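You operate a simulated robot arm through the tools that you are given. There is no shell and no other tool. Be economical: measure what you need, move in short steps, check, and stop when the job is done.

You are at the controls of a simulated robot arm. One attempt, no reset.

Task
Shut the air and take both caps off the tube.
Fine: furnace off, gauge knob and air valve shut first; black-gripped cap on the bench, red-gripped cap on the small shelf.

The check looks at the end state, three seconds after you hand in, the way a careful person would. Anything else that was tipped, shoved, dropped, spilled or broken makes it a failure. Lids that push on must go on centred and level and be pressed home; caps that screw on are set level and turned clockwise until they are tight.

Robot
A 7-joint arm with a two-finger parallel gripper on a trunk, on a base that drives. Base frame: it is fixed to the floor where the robot stands at the start and does not move with it; the origin is under the middle of the robot, x ahead of it, y to its left, z up. Units: mm, degrees, N and s.
With the tool pointing down near the work surface it reaches from about 200 to 740 mm from the robot's upright axis, wherever it stands. Its first joint turns from -166.0 to 166.0 degrees. Places, roughly: bench top beside the furnace [1000, 1100, 800]; black valve on the furnace [900, 700, 900]; furnace switch [500, 0, 900]; silver cap [1000, 750, 1250]; silver cap (10x10x9 cm) [1100, 800, 800]; small shelf on the furnace [900, -200, 900]. Payload 1.57 kg.
Tool frame: the origin (TCP) lies between the finger pads and is the grasp point; the fingertips stand 30 mm ahead of it; z points along the fingers, y is the line along which they close. The gripper opens to 110 mm. The fingers are 24 mm wide and 12 mm thick; the gripper's body (48 by 112 mm) begins 78 mm behind the TCP.
Orientation is that of the tool frame in the base frame, as [roll, pitch, yaw] about the fixed x, y, z axes, in that order (R = Rz(yaw) Ry(pitch) Rx(roll)). With the fingers straight down and closing along the base's y, the tool's x points along the base's -x, its y along +y and its z along -z.

Tools
- The arm moves only by the tool send_rows. Its argument "moves" is a list of rows, each a list of 7 numbers: the turn, a rotation vector about the base's x, y, z in degrees, then the shift along the base's x, y, z in mm, then the opening, from 0 (shut) to 1 (fully open). In form: [[wx, wy, wz, tx, ty, tz, hand], ...]. A call has 1 to 10 rows; each row shifts and turns the commanded pose from where the row before left it. Each row takes 0.2 s and may step no farther than 50 mm and 8.6 degrees from the row before; otherwise, or with a gripper value out of range, the whole call is refused. A pose out of reach is approached as far as the arm can. The call stops where the force on the tool passes 40 N (or 10 N more than at its start, if that is more) or the arm is blocked; 0.2 s more then pass. The fingers move at their own pace (about 45 mm/s each) and stop on an object; they squeeze with about 20 N. The grip force told is the motor's: it shows also when the fingers shut on nothing. Time passes only in rows, and 0.2 s behind the last, so rows that do not move let the fingers close. The reply holds the time, the measured pose of the TCP, the force on the tool along the base axes, the opening and the grip force, in the units named above and with some noise, with the torque about the TCP (base axes, N m) and any sound that the robot's microphone picked up.
- Cameras (640 x 400 px; columns grow to the right, rows downward): "scene" is now at [26.4, 142.1, 1482]; the picture's right is [-0.12, -0.99, 0.00], its down [-0.52, 0.06, -0.85] and it looks along [0.84, -0.10, -0.53] (base axes); focal length 252 px, centre (320, 200). "wrist" rides on the gripper at [70, 16, -141] in the tool frame; the picture's right is [-0.23, 0.97, 0.00], its down [-0.86, -0.20, -0.48] and it looks along [-0.47, -0.11, 0.88] (tool axes); focal length 222 px, centre (320, 200). There is no depth. A picture from a camera that has moved, and an enlarged one, comes with that camera's place and axes in the base frame and with its lens.
- snapshot(camera): a new picture of that camera. It takes no simulated time.
- lift_body(by): slides the trunk up (or, below 0, down) by that many mm; the arm and the scene camera ride with it, the base frame stays. It gives what a move gives, with no picture.
- roll_base(legs): drives the robot by 1 to 6 legs, each [ahead, turn to the left] in mm and degrees, along the robot's own axes; the way and the turn of a leg run together, so that a leg with both is an arc; at most 1500 mm and 180 degrees a leg. The arm and the cameras ride along, it lands a little off, and it stops where it bumps. It gives what a move gives.
- aim_head(pan, tilt): turns the head with the scene camera to pan (to the left, within 155 degrees either way) and tilt (down, from -29 to 69), counted from straight ahead of the robot. It gives what a move gives.
- inspect(camera, box): a new picture of the part [left, top, right, bottom] of that camera's present view, enlarged. It takes no simulated time.
- finish_job(): hands the job in; it is judged then, once.

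Go step by step. Nothing tells you exact positions but the pictures and the camera data: compare them with the known pose of the tool, close in by small moves and look again before you grip or let go. The budget is 120 turns and 82 pictures, counting those below and the enlarged ones. Unless the task says otherwise, let go and move clear before handing in, and close with one line.

The tools are called after "Emit:" as name(argument=value, ...) on one line, values as JSON. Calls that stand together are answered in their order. send_rows: Moves the arm, as the interface text tells. Its arguments: {"type":"object","properties":{"moves":{"type":"array"}},"required":["moves"]} The other tools are called the same way: lift_body (by) slides the trunk up or down; roll_base (legs) drives the base; aim_head (pan, tilt) turns the head that bears the scene camera; snapshot (camera) takes a picture; inspect (camera, box) takes an enlarged picture of a part of a camera's view; finish_job () hands the job in.

At the start:

```text
time_s: 0.0
eef_pos: [487.0, 201.9, 999.9]
ee_rot: [-180.0, 0.0, 180.0]
wrist_force: [0.4, -0.6, 0.3]
wrist_torque: [0.01, -0.01, -0.01]
width: 109.9
grasp_force: 0.0
trunk travel left (down, up): [-400.0, 190.0]
robot x, y, heading: [-1.0, -2.3, -0.3]
head pan, tilt: [-6.9, 31.8]
```

scene: 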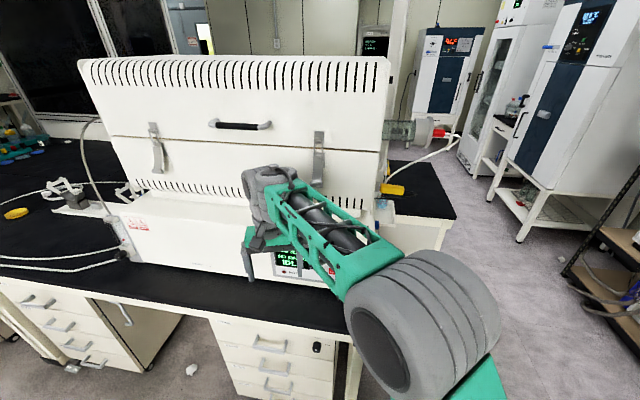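
wrist: 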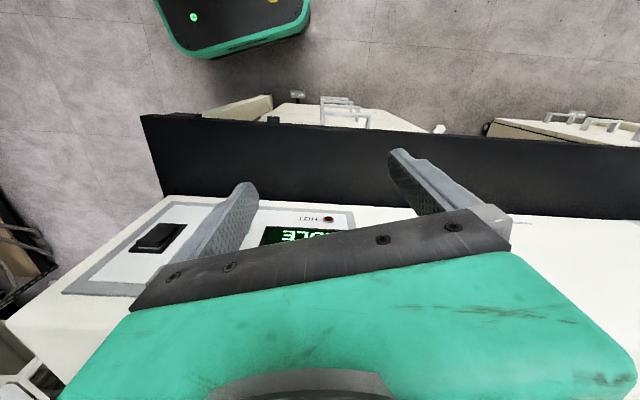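

The furnace is in front of me, with the tube end showing on the right and hoses on the left. I'll enlarge parts of the scene to find the switch, valves and caps.

Emit:
inspect(camera="scene", box=[340, 90, 500, 240])

Emit:
inspect(camera="scene", box=[0, 110, 200, 280])

Emit:
inspect(camera="wrist", box=[100, 170, 420, 320])

```text
2.67 times, centred on (420, 165) of scene
camera zoom: at [26.4, 142.1, 1482.0], right [-0.12, -0.99, 0.0], down [-0.52, 0.06, -0.85], along [0.84, -0.1, -0.53], focal length 671 px, centre (53, 293)
```

zoom: 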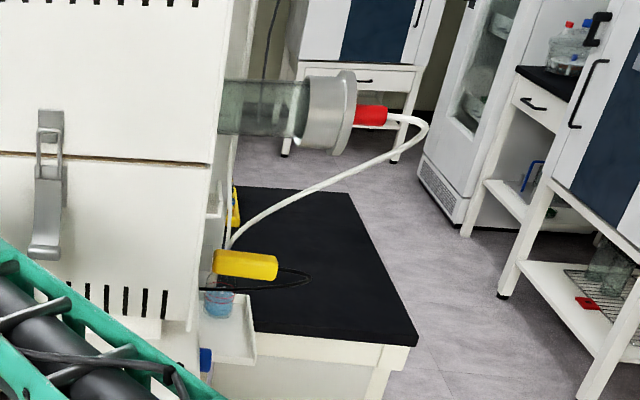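

```text
2.35 times, centred on (100, 195) of scene
camera zoom: at [26.4, 142.1, 1482.0], right [-0.12, -0.99, 0.0], down [-0.52, 0.06, -0.85], along [0.84, -0.1, -0.53], focal length 592 px, centre (838, 212)
```

zoom: 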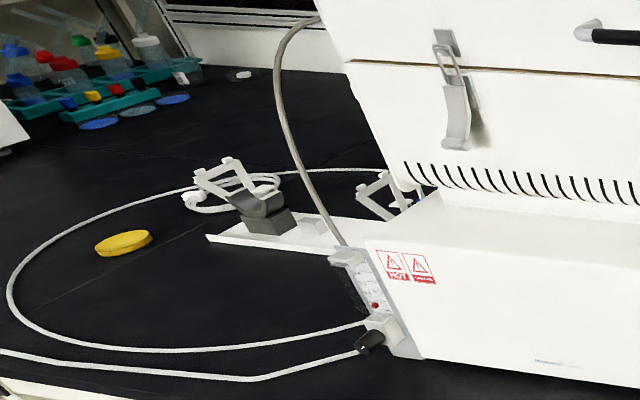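

```text
2.00 times, centred on (260, 245) of wrist
camera zoom: at [417.3, 219.3, 1140.6], right [0.23, 0.97, 0.0], down [0.86, -0.2, 0.48], along [0.47, -0.11, -0.88], focal length 444 px, centre (440, 110)
```

zoom: 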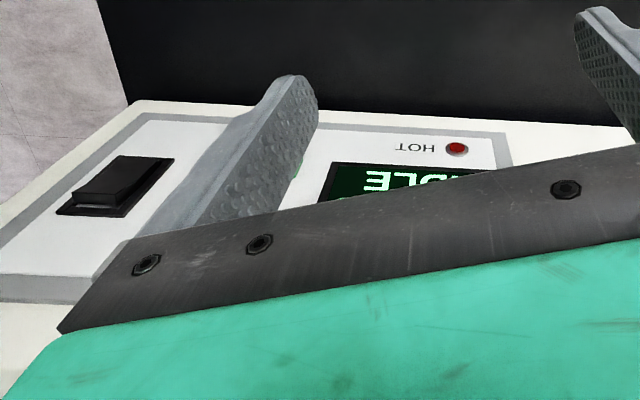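

The switch panel is partly hidden by the arm. I'll raise the arm and move it left to see the panel better.

Emit:
send_rows(moves=[[0, 0, 0, -20, 0, 40, 0], [0, 0, 0, -20, 0, 40, 0], [0, 0, 0, -20, -40, 30, 0], [0, 0, 0, -20, -40, 30, 0], [0, 0, 0, 0, -45, 0, 0], [0, 0, 0, 0, -45, 0, 0], [0, 0, 0, 0, -45, 0, 0], [0, 0, 0, 0, -45, 0, 0], [0, 0, 0, 0, 0, 0, 0]])

Emit:
snapshot(camera="scene")

Emit:
snapshot(camera="wrist")

```text
refused: row 3 steps farther than a row can; nothing moved
```

```text
76 pictures are left
camera scene: at [26.4, 142.1, 1482.0], right [-0.12, -0.99, 0.0], down [-0.52, 0.06, -0.85], along [0.84, -0.1, -0.53], focal length 252 px, centre (320, 200)
```

scene: 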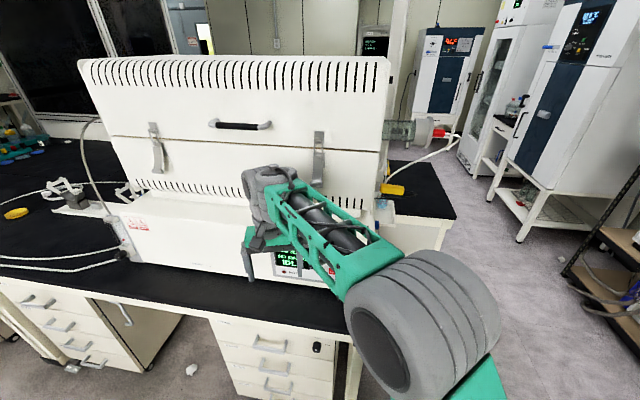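

```text
75 pictures are left
camera wrist: at [417.3, 219.3, 1140.6], right [0.23, 0.97, 0.0], down [0.86, -0.2, 0.48], along [0.47, -0.11, -0.88], focal length 222 px, centre (320, 200)
```

wrist: 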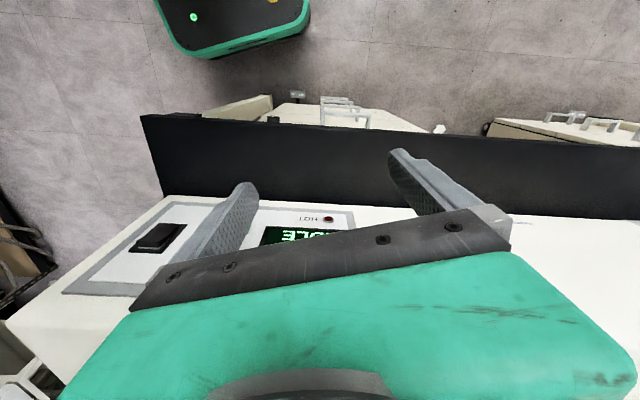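

The step was too long and nothing moved. I'll use shorter rows to bring the arm up and left, out of the panel view.

Emit:
send_rows(moves=[[0, 0, 0, -20, 0, 40, 0], [0, 0, 0, -20, 0, 40, 0], [0, 0, 0, -20, 30, 30, 0], [0, 0, 0, -20, 30, 30, 0], [0, 0, 0, 0, 45, 0, 0], [0, 0, 0, 0, 45, 0, 0], [0, 0, 0, 0, 45, 0, 0], [0, 0, 0, 0, 45, 0, 0], [0, 0, 0, 0, 0, 0, 0]])

```text
time_s: 2.0
eef_pos: [406.9, 443.0, 1137.9]
ee_rot: [-179.9, -0.1, -180.0]
wrist_force: [0.0, 1.6, -0.3]
wrist_torque: [-0.03, 0.04, 0.0]
width: 0.1
grasp_force: 19.7
trunk travel left (down, up): [-400.0, 190.0]
robot x, y, heading: [0.3, 2.5, -0.1]
head pan, tilt: [-6.9, 31.8]
```

Emit:
inspect(camera="scene", box=[220, 180, 420, 305])

Emit:
snapshot(camera="wrist")

```text
3.20 times, centred on (320, 242) of scene
camera zoom: at [26.5, 142.7, 1481.9], right [-0.12, -0.99, 0.0], down [-0.52, 0.06, -0.85], along [0.84, -0.1, -0.53], focal length 806 px, centre (320, 64)
```

zoom: 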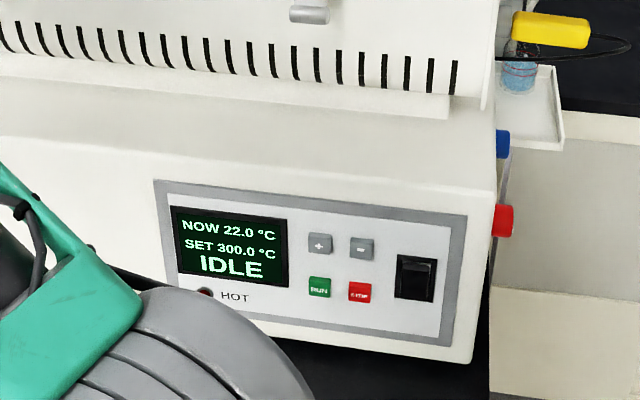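

```text
73 pictures are left
camera wrist: at [336.7, 460.6, 1278.9], right [0.23, 0.97, 0.0], down [0.86, -0.2, 0.48], along [0.47, -0.11, -0.88], focal length 222 px, centre (320, 200)
```

wrist: 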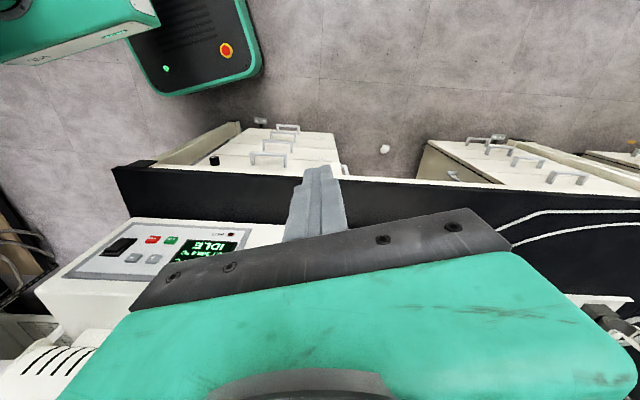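

The furnace is powered and idle, with the rocker switch on the panel near (535, -8, 922). I'll back off a little, point the tool forward and go look at the rocker.

Emit:
roll_base(legs=[[-150, 0]])

Emit:
send_rows(moves=[[0, -8.5, 0, 0, -40, -10, 0], [0, -8.5, 0, 0, -40, -10, 0], [0, -8.5, 0, 0, -40, -10, 0], [0, -8.5, 0, 0, -40, -10, 0], [0, -8.5, 0, 0, -40, -10, 0], [0, -8.5, 0, 0, -40, -10, 0], [0, -8.5, 0, 0, -40, -20, 0], [0, -8.5, 0, 0, -40, -20, 0], [0, -8.5, 0, 0, -40, -20, 0], [0, -8.5, 0, 0, -40, -20, 0]])

```text
time_s: 3.4
eef_pos: [256.4, 441.9, 1138.8]
ee_rot: [-179.9, 0.0, 180.0]
wrist_force: [1.1, 0.2, 0.9]
wrist_torque: [0.01, -0.03, 0.0]
width: 0.3
grasp_force: 20.0
trunk travel left (down, up): [-400.0, 190.0]
robot x, y, heading: [-151.2, -1.8, -0.2]
head pan, tilt: [-6.9, 31.8]
```

```text
time_s: 5.2
eef_pos: [172.3, 242.8, 1257.9]
ee_rot: [-178.2, 47.1, -151.6]
wrist_force: [0.9, 0.1, 0.3]
wrist_torque: [0.02, 0.03, 0.0]
width: 0.0
grasp_force: 20.0
out of reach, approached as far as the arm can: row 4, 5, 6, 7, 8, 9
trunk travel left (down, up): [-400.0, 190.0]
robot x, y, heading: [-151.2, -0.6, -0.1]
head pan, tilt: [-6.9, 31.8]
stopped in row 9: the arm was blocked; the commanded pose is now the measured one
```

The pose was out of reach, being too close to the robot. I'll move the tool forward and then continue turning it to point ahead.

Emit:
send_rows(moves=[[0, 0, -7, 40, -20, 0, 0], [0, 0, -7, 40, -20, 0, 0], [0, 0, -7, 40, -20, 0, 0], [0, 0, -7, 40, -20, 0, 0], [0, 0, 0, 40, -20, 0, 0], [0, 0, 0, 40, -20, -10, 0], [0, -8.5, 0, 0, -20, -10, 0], [0, -8.5, 0, 0, -20, -20, 0], [0, -8.5, 0, 0, -20, -30, 0], [0, -8.5, 0, 0, -20, -30, 0]])

```text
time_s: 5.8
eef_pos: [172.5, 247.3, 1257.6]
ee_rot: [-178.5, 47.2, -150.3]
wrist_force: [-0.2, 0.6, 0.7]
wrist_torque: [-0.03, 0.0, -0.01]
width: 0.0
grasp_force: 20.1
out of reach, approached as far as the arm can: row 1, 2
trunk travel left (down, up): [-400.0, 190.0]
robot x, y, heading: [-152.7, 1.8, -0.2]
head pan, tilt: [-6.9, 31.8]
stopped in row 2: the arm was blocked; the commanded pose is now the measured one
```

The arm is stuck at a limit, so I'll turn back towards pointing down while moving outward.

Emit:
send_rows(moves=[[0, 8, 0, 0, 20, -10, 0], [0, 8, 0, 20, 20, -10, 0], [0, 8, 0, 20, 20, -10, 0], [0, 8, 0, 20, 20, -10, 0], [0, 8, 0, 40, 0, 0, 0], [0, 0, 0, 40, 0, 0, 0], [0, 0, 0, 40, 0, 0, 0], [0, 0, 0, 40, 0, 0, 0]])

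Emit:
snapshot(camera="scene")

```text
time_s: 7.6
eef_pos: [311.5, 315.4, 1156.4]
ee_rot: [163.9, 14.8, -159.9]
wrist_force: [0.4, 0.4, 0.1]
wrist_torque: [0.0, 0.05, -0.02]
width: 0.0
grasp_force: 20.0
out of reach, approached as far as the arm can: row 4, 5, 6, 7, 8
trunk travel left (down, up): [-400.0, 190.0]
robot x, y, heading: [-152.7, -0.0, -0.2]
head pan, tilt: [-6.9, 31.8]
```

```text
72 pictures are left
camera scene: at [-122.8, 142.0, 1482.0], right [-0.12, -0.99, 0.0], down [-0.52, 0.06, -0.85], along [0.84, -0.1, -0.53], focal length 252 px, centre (320, 200)
```

scene: 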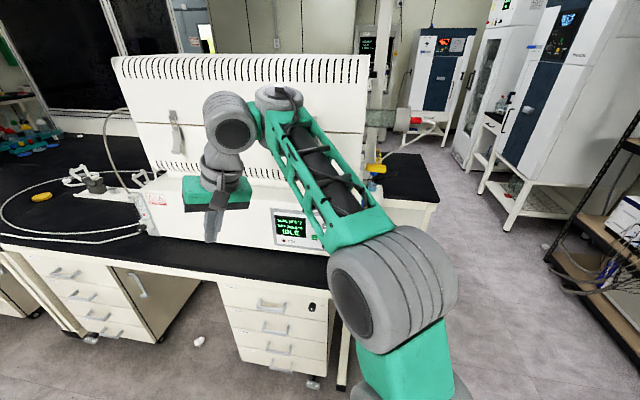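

The arm is stretched high. I'll lower it so the pose becomes reachable.

Emit:
send_rows(moves=[[0, 0, 0, 0, 0, -40, 0], [0, 0, 0, 0, 0, -40, 0], [0, 0, 0, 0, 0, -40, 0], [0, 0, 0, 0, -30, 0, 0], [0, 0, 0, 0, -30, 0, 0]])

```text
time_s: 8.8
eef_pos: [310.7, 254.9, 1036.4]
ee_rot: [163.9, 14.7, -159.9]
wrist_force: [-0.8, 0.4, 0.1]
wrist_torque: [0.0, -0.01, 0.01]
width: 0.1
grasp_force: 20.2
trunk travel left (down, up): [-400.0, 190.0]
robot x, y, heading: [-147.8, 0.8, -0.0]
head pan, tilt: [-6.9, 31.8]
```

Now I'll turn the tool to point straight ahead while moving forward.

Emit:
send_rows(moves=[[0.27, -7.64, -3.08, 15, -12, -4, 0], [0.27, -7.64, -3.08, 15, -12, -4, 0], [0.27, -7.64, -3.08, 15, -12, -4, 0], [0.27, -7.64, -3.08, 15, -12, -4, 0], [0.27, -7.64, -3.08, 15, -12, -4, 0], [0.27, -7.64, -3.08, 10, -12, -4, 0], [0.27, -7.64, -3.08, 10, -12, -4, 0], [0.27, -7.64, -3.08, 10, -12, -4, 0], [0.27, -7.64, -3.08, 10, -12, -4, 0], [0.27, -7.64, -3.08, 0, -12, -4, 0]])

Emit:
snapshot(camera="scene")

Emit:
snapshot(camera="wrist")

```text
time_s: 11.0
eef_pos: [427.3, 136.9, 995.1]
ee_rot: [47.4, 89.9, 47.2]
wrist_force: [-0.1, -0.2, -0.6]
wrist_torque: [0.02, 0.03, 0.03]
width: 0.3
grasp_force: 19.8
trunk travel left (down, up): [-400.0, 190.0]
robot x, y, heading: [-147.4, -4.4, 0.3]
head pan, tilt: [-6.9, 31.8]
```

```text
71 pictures are left
camera scene: at [-122.7, 142.1, 1482.0], right [-0.12, -0.99, 0.0], down [-0.52, 0.06, -0.85], along [0.84, -0.1, -0.53], focal length 252 px, centre (320, 200)
```

scene: 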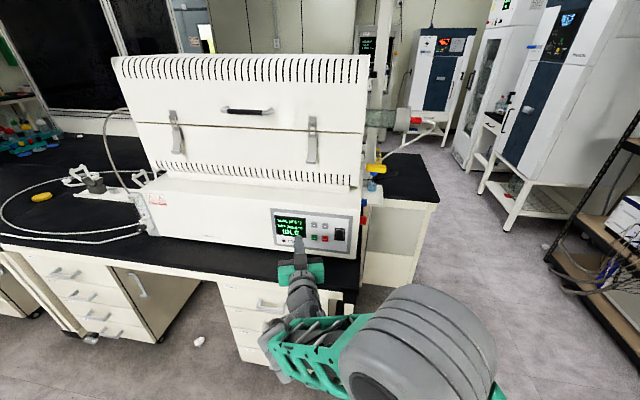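

```text
70 pictures are left
camera wrist: at [285.8, 154.6, 925.2], right [0.0, 0.97, 0.23], down [-0.48, -0.2, 0.85], along [0.88, -0.11, 0.47], focal length 222 px, centre (320, 200)
```

wrist: 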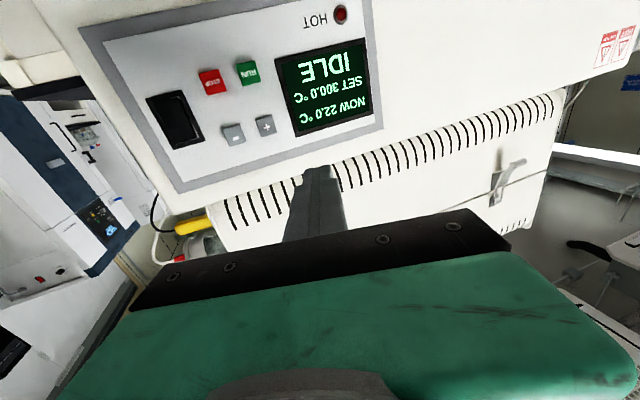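

The tool now points ahead. I'll look closely at the rocker.

Emit:
inspect(camera="wrist", box=[130, 70, 230, 160])

Emit:
inspect(camera="scene", box=[265, 150, 445, 275])

```text
4.44 times, centred on (180, 115) of wrist
camera zoom: at [285.8, 154.6, 925.2], right [0.0, 0.97, 0.23], down [-0.48, -0.2, 0.85], along [0.88, -0.11, 0.47], focal length 987 px, centre (942, 578)
```

zoom: 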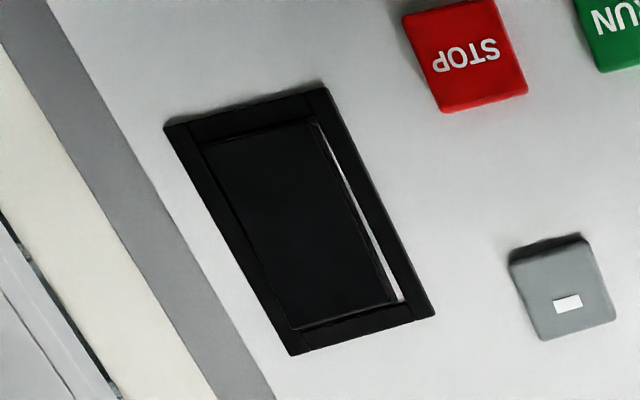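

```text
3.20 times, centred on (355, 212) of scene
camera zoom: at [-122.7, 142.1, 1482.0], right [-0.12, -0.99, 0.0], down [-0.52, 0.06, -0.85], along [0.84, -0.1, -0.53], focal length 806 px, centre (208, 160)
```

zoom: 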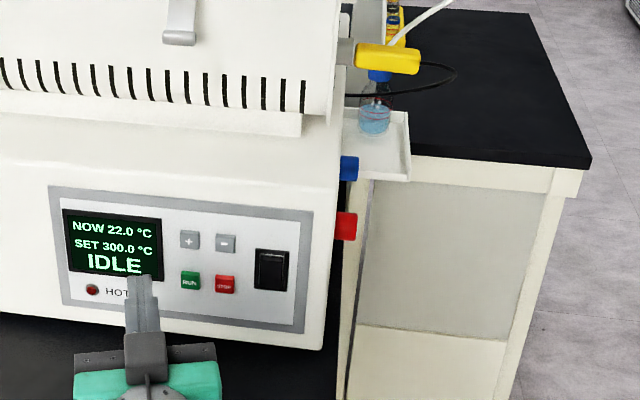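

Emit:
inspect(camera="scene", box=[330, 222, 354, 237])

```text
16.00 times, centred on (342, 230) of scene
camera zoom: at [-122.7, 142.1, 1482.0], right [-0.12, -0.99, 0.0], down [-0.52, 0.06, -0.85], along [0.84, -0.1, -0.53], focal length 4029 px, centre (-32, -272)
```

zoom: 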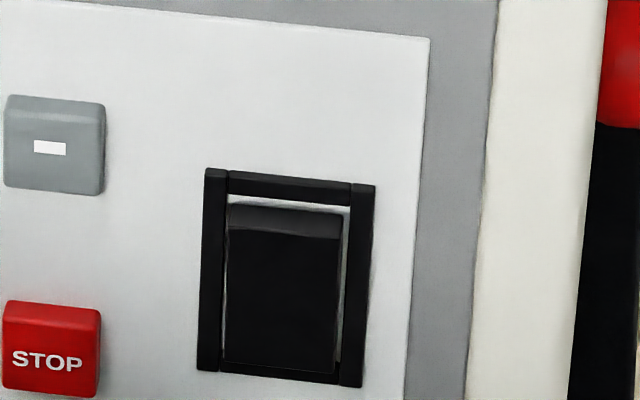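

The rocker's top half stands proud and its centre is near (540, -7, 923). I'll line up with the top half and press it.

Emit:
send_rows(moves=[[0, 0, 0, 0, -36, -14, 0], [0, 0, 0, 0, -36, -14, 0], [0, 0, 0, 0, -36, -14, 0], [0, 0, 0, 0, -36, -14, 0], [0, 0, 0, 20, 0, 0, 0], [0, 0, 0, 20, 0, 0, 0], [0, 0, 0, 15, 0, 0, 0], [0, 0, 0, 0, 0, 0, 0]])

Emit:
inspect(camera="scene", box=[300, 200, 380, 250])

Emit:
snapshot(camera="wrist")

```text
time_s: 12.8
eef_pos: [480.0, -10.7, 940.3]
ee_rot: [101.9, 90.0, 101.8]
wrist_force: [0.4, -0.4, -0.5]
wrist_torque: [-0.01, 0.01, 0.02]
width: 0.0
grasp_force: 20.2
trunk travel left (down, up): [-400.0, 190.0]
robot x, y, heading: [-149.0, 3.7, 0.0]
head pan, tilt: [-6.9, 31.8]
```

```text
8.00 times, centred on (340, 225) of scene
camera zoom: at [-122.5, 141.9, 1482.0], right [-0.12, -0.99, 0.0], down [-0.52, 0.06, -0.85], along [0.84, -0.1, -0.53], focal length 2014 px, centre (160, 0)
```

zoom: 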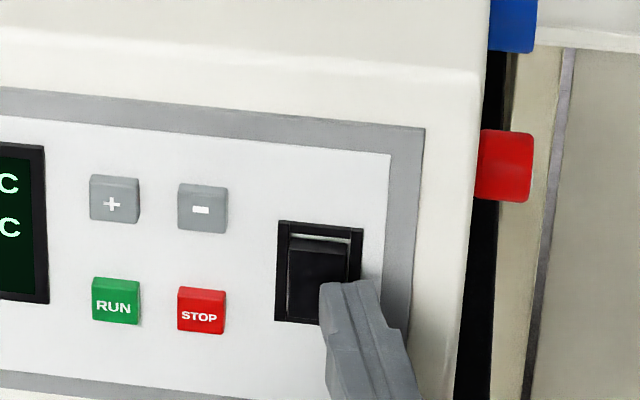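

```text
65 pictures are left
camera wrist: at [339.4, 7.4, 869.0], right [0.0, 0.97, 0.23], down [-0.48, -0.2, 0.85], along [0.88, -0.11, 0.47], focal length 222 px, centre (320, 200)
```

wrist: 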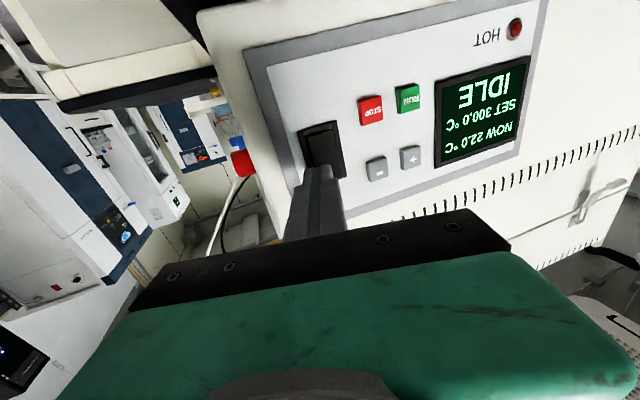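

The tip is aligned with the top half of the rocker, so I'll press forward slowly.

Emit:
send_rows(moves=[[0, 0, 0, 8, 2, 0, 0], [0, 0, 0, 8, 2, 0, 0], [0, 0, 0, 5, 0, 0, 0], [0, 0, 0, 4, 0, 0, 0], [0, 0, 0, 4, 0, 0, 0], [0, 0, 0, 4, 0, 0, 0], [0, 0, 0, 4, 0, 0, 0], [0, 0, 0, 4, 0, 0, 0]])

Emit:
inspect(camera="scene", box=[260, 200, 380, 275])

```text
time_s: 13.6
eef_pos: [495.4, -6.1, 939.9]
ee_rot: [16.4, 89.9, 16.2]
wrist_force: [-32.8, 0.4, 10.1]
wrist_torque: [0.17, -0.19, -0.25]
width: 0.2
grasp_force: 20.1
trunk travel left (down, up): [-400.0, 190.0]
robot x, y, heading: [-149.7, -2.6, -0.1]
head pan, tilt: [-6.9, 31.8]
stopped in row 4: the force on the tool passed its limit (the readings are from after the stop); the commanded pose is now the measured one
```

```text
5.33 times, centred on (320, 238) of scene
camera zoom: at [-128.2, 141.9, 1482.3], right [-0.12, -0.99, 0.0], down [-0.52, 0.06, -0.85], along [0.84, -0.1, -0.52], focal length 1343 px, centre (320, 0)
```

zoom: 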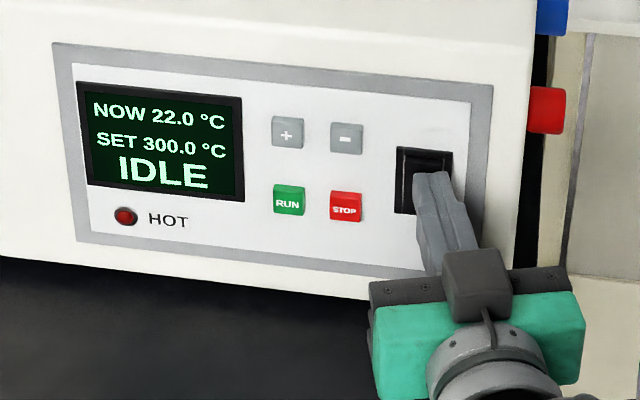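

The contact was nearer the rocker's middle and the display is still on. I'll back off, go up about 14 mm and press again.

Emit:
send_rows(moves=[[0, 0, 0, -12, 0, 0, 0], [0, 0, 0, 0, 5, 14, 0], [0, 0, 0, 8, 0, 0, 0], [0, 0, 0, 4, 0, 0, 0], [0, 0, 0, 4, 0, 0, 0], [0, 0, 0, 4, 0, 0, 0], [0, 0, 0, 4, 0, 0, 0], [0, 0, 0, 4, 0, 0, 0]])

Emit:
inspect(camera="scene", box=[260, 200, 380, 275])

```text
time_s: 14.9
eef_pos: [497.2, -1.4, 950.7]
ee_rot: [-176.6, 89.7, -176.8]
wrist_force: [-32.9, 1.6, 11.6]
wrist_torque: [-0.14, 0.05, -0.33]
width: 0.0
grasp_force: 19.6
trunk travel left (down, up): [-400.0, 190.0]
robot x, y, heading: [-149.3, -1.4, 0.0]
head pan, tilt: [-6.9, 31.8]
stopped in row 6: the force on the tool passed its limit (the readings are from after the stop); the commanded pose is now the measured one
```

```text
5.33 times, centred on (320, 238) of scene
camera zoom: at [-129.1, 142.1, 1482.3], right [-0.12, -0.99, 0.0], down [-0.52, 0.06, -0.85], along [0.84, -0.1, -0.52], focal length 1343 px, centre (320, 0)
```

zoom: 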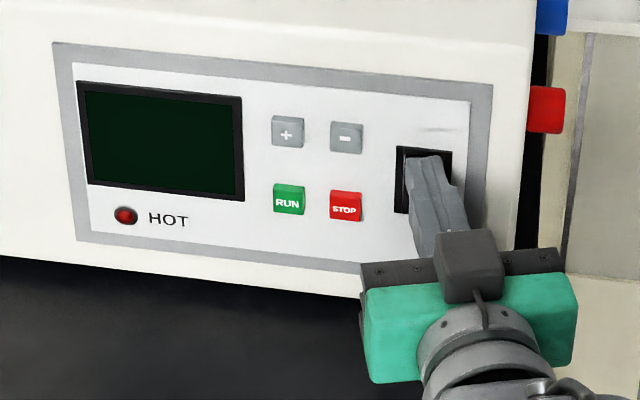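

The display is dark, so the furnace is off. I'll back away and drive left to see the left end.

Emit:
send_rows(moves=[[0, 0, 0, -15, 0, 0, 0], [0, 0, 0, -40, 0, 0, 0], [0, 0, 0, -40, 0, 0, 0]])

Emit:
roll_base(legs=[[-300, 0], [0, 90], [900, 0], [0, -90]])

Emit:
aim_head(pan=-10, tilt=25)

Emit:
snapshot(camera="scene")

```text
time_s: 15.7
eef_pos: [406.6, -1.7, 950.6]
ee_rot: [-177.7, 89.4, -177.9]
wrist_force: [0.5, 0.5, 0.7]
wrist_torque: [0.01, -0.03, 0.0]
width: 0.0
grasp_force: 20.6
trunk travel left (down, up): [-400.0, 190.0]
robot x, y, heading: [-149.3, 0.9, -0.0]
head pan, tilt: [-6.9, 31.8]
```

```text
time_s: 29.8
eef_pos: [120.2, 889.4, 951.2]
ee_rot: [-179.2, 89.5, 179.1]
wrist_force: [-0.1, -0.3, 0.4]
wrist_torque: [0.0, 0.01, -0.01]
width: 0.0
grasp_force: 20.5
trunk travel left (down, up): [-400.0, 190.0]
robot x, y, heading: [-439.3, 900.2, -1.6]
head pan, tilt: [-6.9, 31.8]
```

```text
time_s: 30.4
eef_pos: [120.2, 889.7, 950.7]
ee_rot: [-178.8, 89.4, 179.5]
wrist_force: [-1.3, -0.3, 0.2]
wrist_torque: [-0.04, 0.02, 0.0]
width: 0.0
grasp_force: 19.9
trunk travel left (down, up): [-400.0, 190.0]
robot x, y, heading: [-436.1, 906.2, -1.6]
head pan, tilt: [-10.0, 25.0]
```

```text
62 pictures are left
camera scene: at [-405.4, 1040.5, 1492.8], right [-0.2, -0.98, 0.0], down [-0.41, 0.08, -0.91], along [0.89, -0.18, -0.42], focal length 252 px, centre (320, 200)
```

scene: 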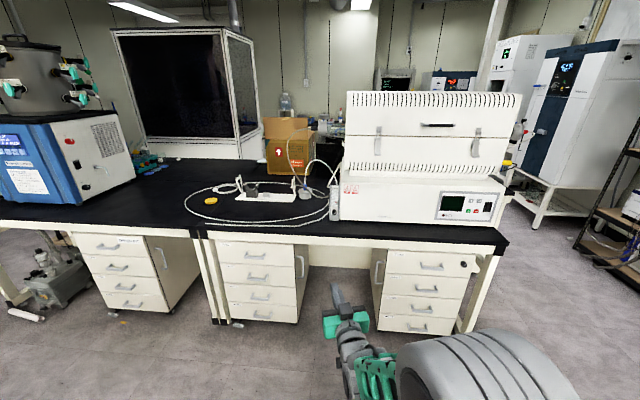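

Emit:
inspect(camera="scene", box=[220, 125, 360, 225])

```text
4.00 times, centred on (290, 175) of scene
camera zoom: at [-405.4, 1040.5, 1492.8], right [-0.2, -0.98, 0.0], down [-0.41, 0.08, -0.91], along [0.89, -0.18, -0.42], focal length 1007 px, centre (440, 300)
```

zoom: 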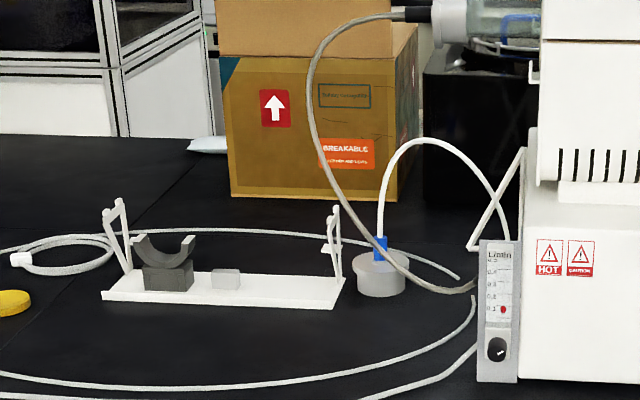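

The furnace stands rotated by about 16°. The flow gauge with its black knob is at its left front corner and the black-gripped cap is above it. I'll drive closer and face it squarely.

Emit:
roll_base(legs=[[0, 8], [550, 0], [0, -22]])

Emit:
aim_head(pan=-10, tilt=25)

Emit:
snapshot(camera="scene")

```text
time_s: 35.4
eef_pos: [656.3, 812.0, 950.9]
ee_rot: [-177.9, 89.3, 165.9]
wrist_force: [0.3, 0.0, -0.1]
wrist_torque: [0.01, 0.0, -0.03]
width: 0.0
grasp_force: 19.9
trunk travel left (down, up): [-400.0, 190.0]
robot x, y, heading: [121.8, 963.7, -16.1]
head pan, tilt: [-10.0, 25.0]
```

```text
time_s: 36.0
eef_pos: [657.5, 811.7, 951.2]
ee_rot: [-177.4, 89.4, 166.6]
wrist_force: [-0.1, -0.4, -0.7]
wrist_torque: [-0.01, 0.01, -0.03]
width: 0.2
grasp_force: 19.9
trunk travel left (down, up): [-400.0, 190.0]
robot x, y, heading: [120.0, 964.8, -15.9]
head pan, tilt: [-10.0, 25.0]
```

```text
60 pictures are left
camera scene: at [186.2, 1088.6, 1492.9], right [-0.44, -0.9, 0.0], down [-0.38, 0.19, -0.91], along [0.81, -0.4, -0.42], focal length 252 px, centre (320, 200)
```

scene: 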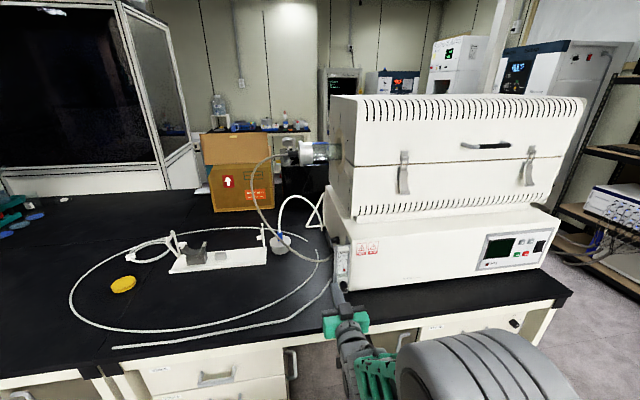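

Emit:
inspect(camera="scene", box=[230, 125, 390, 225])

Emit:
inspect(camera="scene", box=[280, 230, 400, 305])

Emit:
snapshot(camera="wrist")

```text
4.00 times, centred on (310, 175) of scene
camera zoom: at [186.2, 1088.6, 1492.9], right [-0.44, -0.9, 0.0], down [-0.38, 0.19, -0.91], along [0.81, -0.4, -0.42], focal length 1007 px, centre (360, 300)
```

zoom: 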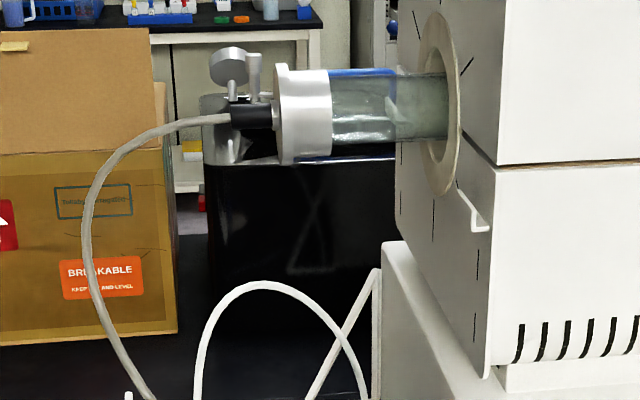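

```text
5.33 times, centred on (340, 268) of scene
camera zoom: at [186.2, 1088.6, 1492.9], right [-0.44, -0.9, 0.0], down [-0.38, 0.19, -0.91], along [0.81, -0.4, -0.42], focal length 1343 px, centre (213, -160)
```

zoom: 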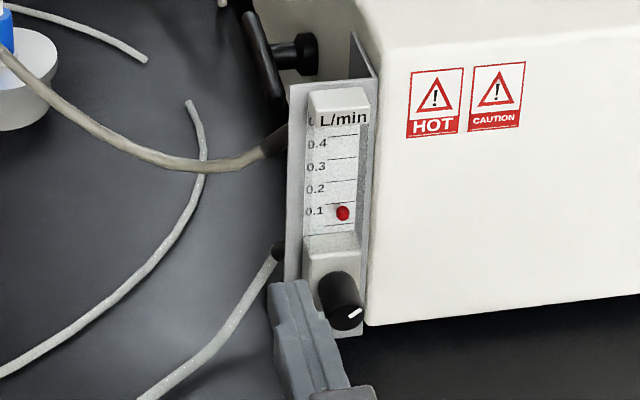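

```text
57 pictures are left
camera wrist: at [525.0, 867.9, 881.6], right [0.27, 0.93, 0.23], down [-0.51, -0.06, 0.86], along [0.82, -0.35, 0.46], focal length 222 px, centre (320, 200)
```

wrist: 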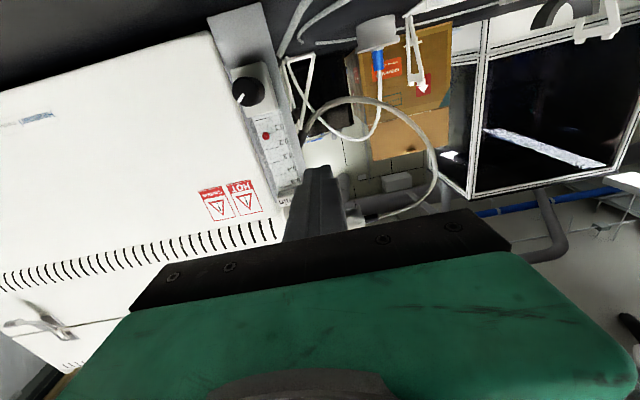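

Emit:
inspect(camera="scene", box=[278, 130, 326, 170])

Emit:
inspect(camera="scene", box=[320, 228, 360, 258])

Emit:
inspect(camera="wrist", box=[205, 50, 335, 200])

```text
10.00 times, centred on (302, 150) of scene
camera zoom: at [186.2, 1088.6, 1492.9], right [-0.44, -0.9, 0.0], down [-0.38, 0.19, -0.91], along [0.81, -0.4, -0.42], focal length 2518 px, centre (500, 700)
```

zoom: 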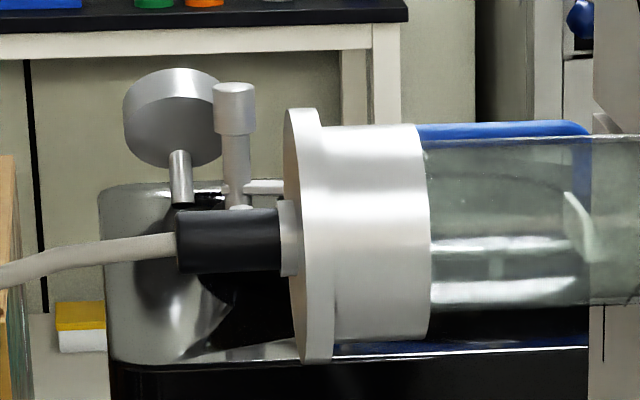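

```text
13.33 times, centred on (340, 243) of scene
camera zoom: at [186.2, 1088.6, 1492.9], right [-0.44, -0.9, 0.0], down [-0.38, 0.19, -0.91], along [0.81, -0.4, -0.42], focal length 3357 px, centre (53, -373)
```

zoom: 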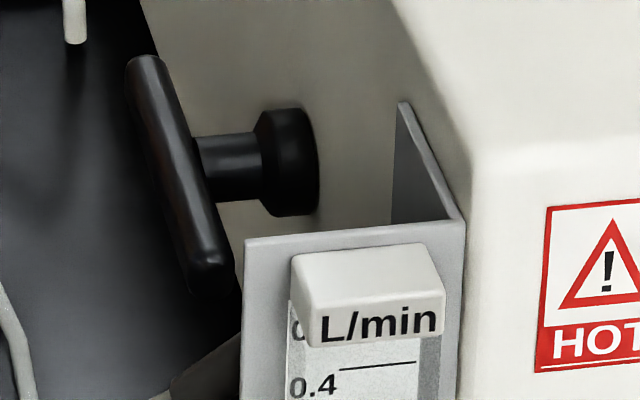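

```text
2.67 times, centred on (270, 125) of wrist
camera zoom: at [525.0, 867.9, 881.6], right [0.27, 0.93, 0.23], down [-0.51, -0.06, 0.86], along [0.82, -0.35, 0.46], focal length 592 px, centre (453, 400)
```

zoom: 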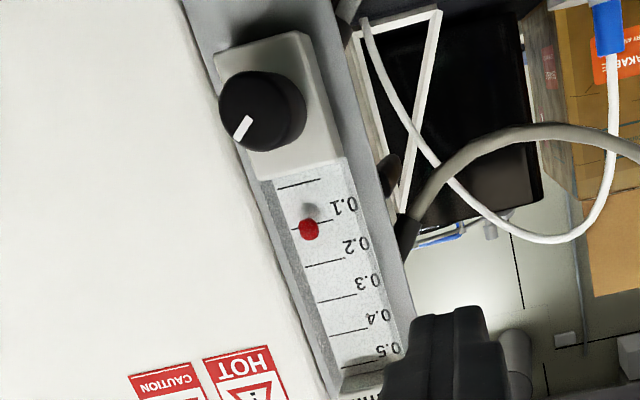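

The gauge knob is at about (727, 737, 874), with its pointer near 2 o'clock and the float at about 0.15 L/min. The air valve is the black T-handle on the furnace's left wall. I'll line up in front of the knob with open fingers.

Emit:
send_rows(moves=[[0, 0, 0, -12, -13, -20, 0.3], [0, 0, 0, 0, -13, -20, 0.6], [0, 0, 0, 0, -13, -20, 0.6], [0, 0, 0, 0, -12, -17, 0.6], [0, 0, 0, 0, 0, 0, 0.6], [0, 0, 0, 0, 0, 0, 0.6]])

Emit:
snapshot(camera="wrist")

Emit:
inspect(camera="scene", box=[280, 230, 400, 305])

```text
time_s: 37.4
eef_pos: [643.6, 760.7, 872.8]
ee_rot: [-178.0, 89.5, 165.7]
wrist_force: [0.9, -0.1, -0.5]
wrist_torque: [0.0, -0.01, -0.03]
width: 65.9
grasp_force: 0.0
trunk travel left (down, up): [-400.0, 190.0]
robot x, y, heading: [124.1, 967.4, -16.1]
head pan, tilt: [-10.0, 25.0]
```

```text
53 pictures are left
camera wrist: at [512.9, 817.0, 804.0], right [0.27, 0.93, 0.23], down [-0.51, -0.06, 0.86], along [0.82, -0.35, 0.46], focal length 222 px, centre (320, 200)
```

wrist: 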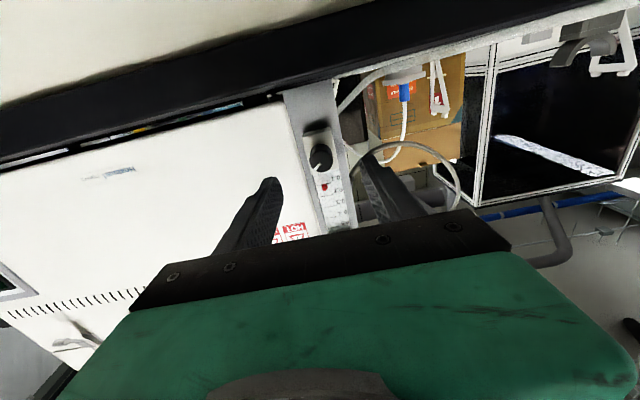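

```text
5.33 times, centred on (340, 268) of scene
camera zoom: at [186.2, 1088.6, 1492.9], right [-0.44, -0.9, 0.0], down [-0.38, 0.19, -0.91], along [0.81, -0.4, -0.42], focal length 1343 px, centre (213, -160)
```

zoom: 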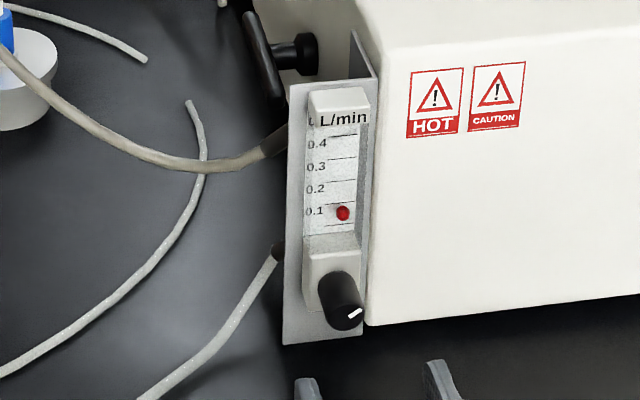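

The fingers are lined up within a few mm of the knob. I'll advance, then close on it.

Emit:
send_rows(moves=[[0, 0, 0, 20, -7, -3, 0.6], [0, 0, 0, 20, -6, -1, 0.6], [0, 0, 0, 14, -5, 0, 0.6], [0, 0, 0, 10, -3, 0, 0.6], [0, 0, 0, 4, -1, 0, 0.6], [0, 0, 0, 0, 0, 0, 0.3], [0, 0, 0, 0, 0, 0, 0.15], [0, 0, 0, 0, 0, 0, 0.15], [0, 0, 0, 0, 0, 0, 0.15]])

Emit:
inspect(camera="scene", box=[300, 230, 380, 280])

```text
time_s: 39.4
eef_pos: [715.5, 742.2, 871.0]
ee_rot: [-178.9, 89.4, 165.2]
wrist_force: [6.0, 14.5, 0.5]
wrist_torque: [-0.08, -0.02, -0.28]
width: 24.7
grasp_force: 24.3
trunk travel left (down, up): [-400.0, 190.0]
robot x, y, heading: [119.4, 967.5, -15.9]
head pan, tilt: [-10.0, 25.0]
```

```text
8.00 times, centred on (340, 255) of scene
camera zoom: at [186.5, 1090.4, 1492.7], right [-0.44, -0.9, 0.0], down [-0.38, 0.18, -0.91], along [0.82, -0.4, -0.42], focal length 2014 px, centre (160, -240)
```

zoom: 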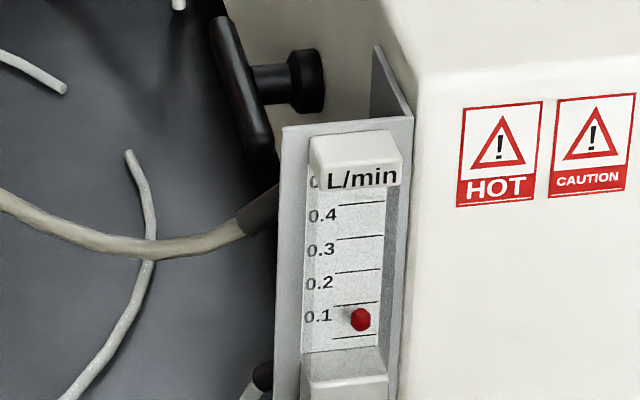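

The knob is held. I'll ease the side load by 2 mm and turn it clockwise.

Emit:
send_rows(moves=[[0, 0, 0, 0.6, 2, 0, 0.15], [7.69, -2.2, 0, 0, 0, 0, 0.15], [7.69, -2.2, 0, 0, 0, 0, 0.15], [7.69, -2.2, 0, 0, 0, 0, 0.15], [7.69, -2.2, 0, 0, 0, 0, 0.15], [7.69, -2.2, 0, 0, 0, 0, 0.15], [7.69, -2.2, 0, 0, 0, 0, 0.15], [7.69, -2.2, 0, 0, 0, 0, 0.15]])

Emit:
inspect(camera="scene", box=[300, 230, 380, 280])

```text
time_s: 41.1
eef_pos: [715.3, 744.6, 872.8]
ee_rot: [90.5, 41.7, 75.1]
wrist_force: [0.1, 11.6, 7.9]
wrist_torque: [0.29, 1.15, 0.38]
width: 24.5
grasp_force: 35.8
trunk travel left (down, up): [-400.0, 190.0]
robot x, y, heading: [120.1, 962.4, -15.6]
head pan, tilt: [-10.0, 25.0]
stopped in row 8: the force on the tool passed its limit (the readings are from after the stop); the commanded pose is now the measured one
```

```text
8.00 times, centred on (340, 255) of scene
camera zoom: at [184.7, 1090.7, 1492.7], right [-0.43, -0.9, 0.0], down [-0.38, 0.18, -0.91], along [0.82, -0.39, -0.42], focal length 2014 px, centre (160, -240)
```

zoom: 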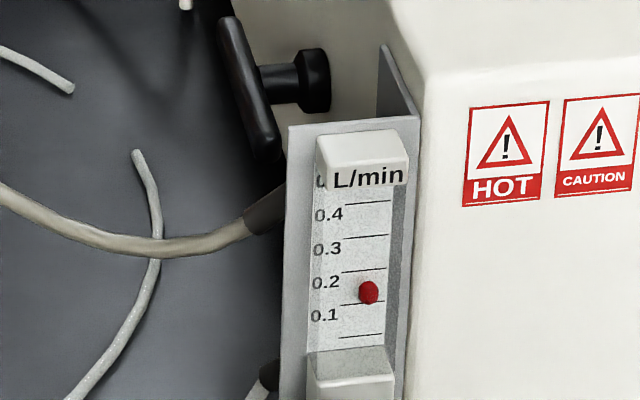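

Turning clockwise raised the float, so this knob shuts the other way. I'll turn it counter-clockwise.

Emit:
send_rows(moves=[[-7.69, 2.2, 0, 0, 0, 0, 0.15], [-7.69, 2.2, 0, 0, 0, 0, 0.15], [-7.69, 2.2, 0, 0, 0, 0, 0.15], [-7.69, 2.2, 0, 0, 0, 0, 0.15], [-7.69, 2.2, 0, 0, 0, 0, 0.15], [-7.69, 2.2, 0, 0, 0, 0, 0.15], [-7.69, 2.2, 0, 0, 0, 0, 0.15], [-7.69, 2.2, 0, 0, 0, 0, 0.15], [-7.69, 2.2, 0, 0, 0, 0, 0.15], [-7.69, 2.2, 0, 0, 0, 0, 0.15]])

Emit:
inspect(camera="scene", box=[300, 230, 380, 280])

```text
time_s: 43.3
eef_pos: [713.4, 739.0, 870.4]
ee_rot: [-91.1, 58.0, -107.4]
wrist_force: [-14.6, -19.5, -2.5]
wrist_torque: [0.12, 0.05, -1.79]
width: 24.7
grasp_force: 36.1
trunk travel left (down, up): [-400.0, 190.0]
robot x, y, heading: [119.4, 964.9, -16.1]
head pan, tilt: [-10.0, 25.0]
```

```text
8.00 times, centred on (340, 255) of scene
camera zoom: at [184.8, 1086.6, 1493.1], right [-0.44, -0.9, 0.0], down [-0.38, 0.19, -0.91], along [0.81, -0.4, -0.42], focal length 2014 px, centre (160, -240)
```

zoom: 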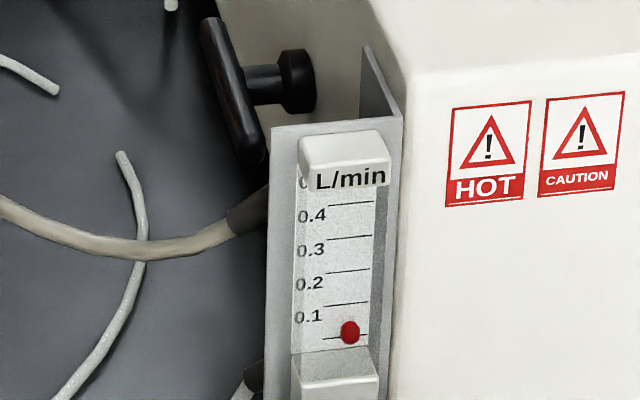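

The float has dropped almost to the zero line. I'll keep turning to the stop.

Emit:
send_rows(moves=[[-4.8, 1.4, 0, 0.5, 1, 0, 0.15], [-4.8, 1.4, 0, 0.5, 1, 0, 0.15], [-4.8, 1.4, 0, 0, 0, 0, 0.15], [-4.8, 1.4, 0, 0, 0, 0, 0.15], [-4.8, 1.4, 0, 0, 0, 0, 0.15], [-4.8, 1.4, 0, 0, 0, 0, 0.15], [-4.8, 1.4, 0, 0, 0, 0, 0.15], [-4.8, 1.4, 0, 0, 0, 0, 0.15]])

Emit:
inspect(camera="scene", box=[300, 230, 380, 280])

```text
time_s: 45.1
eef_pos: [716.0, 742.8, 874.6]
ee_rot: [-89.9, 18.2, -106.7]
wrist_force: [-1.5, -24.5, 21.1]
wrist_torque: [-0.15, -0.92, -0.59]
width: 24.3
grasp_force: 36.2
trunk travel left (down, up): [-400.0, 190.0]
robot x, y, heading: [122.0, 964.9, -15.8]
head pan, tilt: [-10.0, 25.0]
```

```text
8.00 times, centred on (340, 255) of scene
camera zoom: at [183.8, 1086.6, 1493.3], right [-0.44, -0.9, 0.0], down [-0.38, 0.19, -0.91], along [0.82, -0.4, -0.42], focal length 2014 px, centre (160, -240)
```

zoom: 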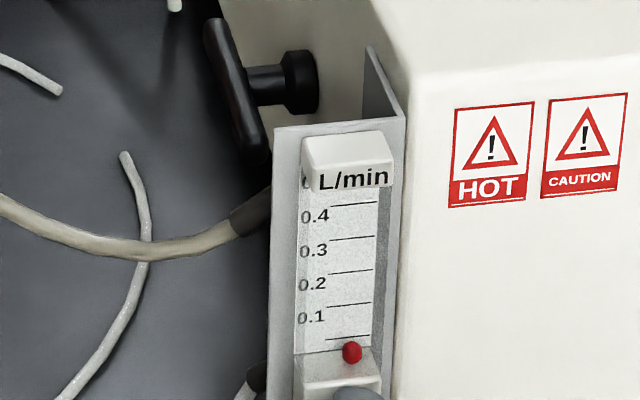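

Emit:
send_rows(moves=[[-4.8, 1.4, 0, 0, 1, -1, 0.15], [-4.8, 1.4, 0, 0, 1, -1, 0.15], [-4.8, 1.4, 0, 0, 1, -1, 0.15], [-4.8, 1.4, 0, 0, 0, 0, 0.15], [-4.8, 1.4, 0, 0, 0, 0, 0.15]])

Emit:
inspect(camera="scene", box=[300, 230, 380, 280])

```text
time_s: 46.3
eef_pos: [715.6, 747.8, 869.9]
ee_rot: [-90.2, -6.7, -106.8]
wrist_force: [-0.8, -1.6, 21.3]
wrist_torque: [-0.26, -0.39, 0.15]
width: 34.6
grasp_force: 10.0
trunk travel left (down, up): [-400.0, 190.0]
robot x, y, heading: [123.2, 964.7, -15.7]
head pan, tilt: [-10.0, 25.0]
```

```text
8.00 times, centred on (340, 255) of scene
camera zoom: at [183.4, 1089.4, 1492.8], right [-0.43, -0.9, 0.0], down [-0.38, 0.18, -0.91], along [0.82, -0.39, -0.42], focal length 2014 px, centre (160, -240)
```

zoom: 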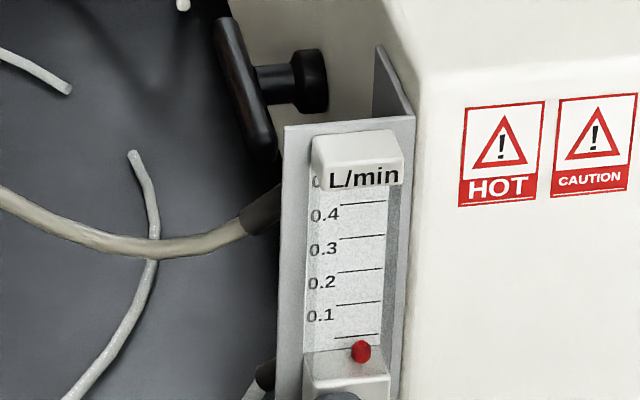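

The float rests on the bottom and no longer moves, so the knob is at its stop. I'll open, back straight out and look.

Emit:
send_rows(moves=[[0, 0, 0, 0, 0, 0, 0.6], [0, 0, 0, 0, 0, 0, 0.6], [0, 0, 0, -29, 8, 0, 0.6], [0, 0, 0, -29, 8, 0, 0.6], [0, 0, 0, -29, 8, 0, 0.6]])

Emit:
inspect(camera="scene", box=[290, 230, 390, 290])

Emit:
snapshot(camera="wrist")

```text
time_s: 47.5
eef_pos: [627.7, 768.6, 864.9]
ee_rot: [-90.3, -6.7, -106.8]
wrist_force: [-0.4, 0.2, 0.4]
wrist_torque: [-0.03, 0.0, -0.02]
width: 66.2
grasp_force: 0.1
trunk travel left (down, up): [-400.0, 190.0]
robot x, y, heading: [120.5, 965.7, -15.7]
head pan, tilt: [-10.0, 25.0]
```

```text
6.40 times, centred on (340, 260) of scene
camera zoom: at [185.7, 1088.7, 1492.9], right [-0.44, -0.9, 0.0], down [-0.38, 0.18, -0.91], along [0.82, -0.39, -0.42], focal length 1612 px, centre (192, -184)
```

zoom: 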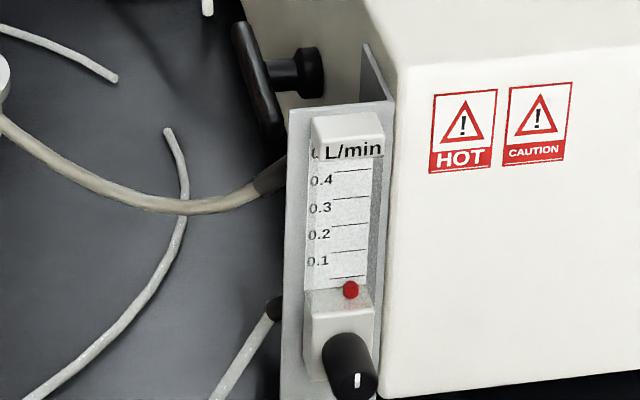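

```text
45 pictures are left
camera wrist: at [472.2, 743.1, 857.6], right [0.03, 0.11, -0.99], down [-0.21, 0.97, 0.1], along [0.98, 0.2, 0.05], focal length 222 px, centre (320, 200)
```

wrist: 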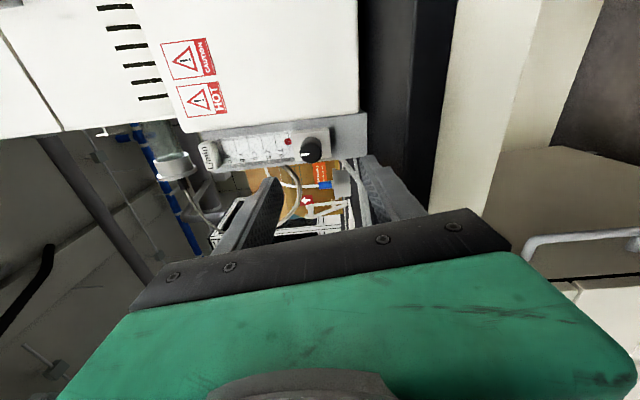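

The pointer is at 12 o'clock and the float is down, so the gauge knob is shut. The black T-handle is on the left wall near (916, 699, 933). I'll raise the arm, drive further left and closer to the bench, and look at the handle from the side.

Emit:
send_rows(moves=[[0, 0, 0, -20, 6, 45, 0.6], [0, 0, 0, -20, 6, 45, 0.6], [0, 0, 0, -20, 6, 45, 0.6], [0, 0, 0, 0, 0, 45, 0.6], [0, 0, 0, 0, 0, 45, 0.6]])

Emit:
roll_base(legs=[[0, 60], [330, 0], [0, -75]])

Emit:
aim_head(pan=-30, tilt=32)

Emit:
snapshot(camera="scene")

```text
time_s: 48.3
eef_pos: [565.0, 791.5, 918.7]
ee_rot: [-100.9, -1.4, -106.2]
wrist_force: [0.5, 1.2, -0.1]
wrist_torque: [-0.02, -0.01, 0.0]
width: 65.9
grasp_force: 0.0
trunk travel left (down, up): [-400.0, 190.0]
robot x, y, heading: [121.8, 965.5, -16.0]
head pan, tilt: [-10.0, 25.0]
stopped in row 4: the arm was blocked; the commanded pose is now the measured one
```

```text
time_s: 56.5
eef_pos: [730.0, 921.6, 923.1]
ee_rot: [-100.6, -1.5, -120.2]
wrist_force: [-0.3, -0.2, -0.2]
wrist_torque: [0.01, 0.01, -0.03]
width: 65.8
grasp_force: 0.1
trunk travel left (down, up): [-400.0, 190.0]
robot x, y, heading: [340.0, 1196.9, -29.9]
head pan, tilt: [-10.0, 25.0]
```

```text
time_s: 57.3
eef_pos: [729.0, 922.2, 923.1]
ee_rot: [-100.6, -1.5, -120.2]
wrist_force: [-0.3, 0.8, 0.0]
wrist_torque: [-0.04, 0.01, -0.02]
width: 65.9
grasp_force: 0.0
trunk travel left (down, up): [-400.0, 190.0]
robot x, y, heading: [340.0, 1199.3, -30.1]
head pan, tilt: [-30.0, 32.0]
```

```text
44 pictures are left
camera scene: at [409.0, 1282.9, 1481.9], right [-0.87, -0.5, 0.0], down [-0.27, 0.46, -0.85], along [0.42, -0.73, -0.53], focal length 252 px, centre (320, 200)
```

scene: 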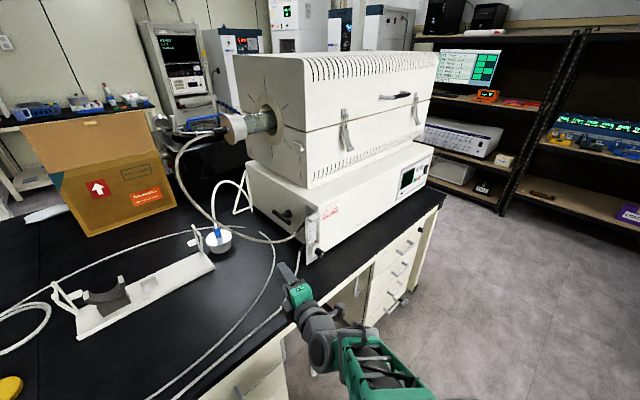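

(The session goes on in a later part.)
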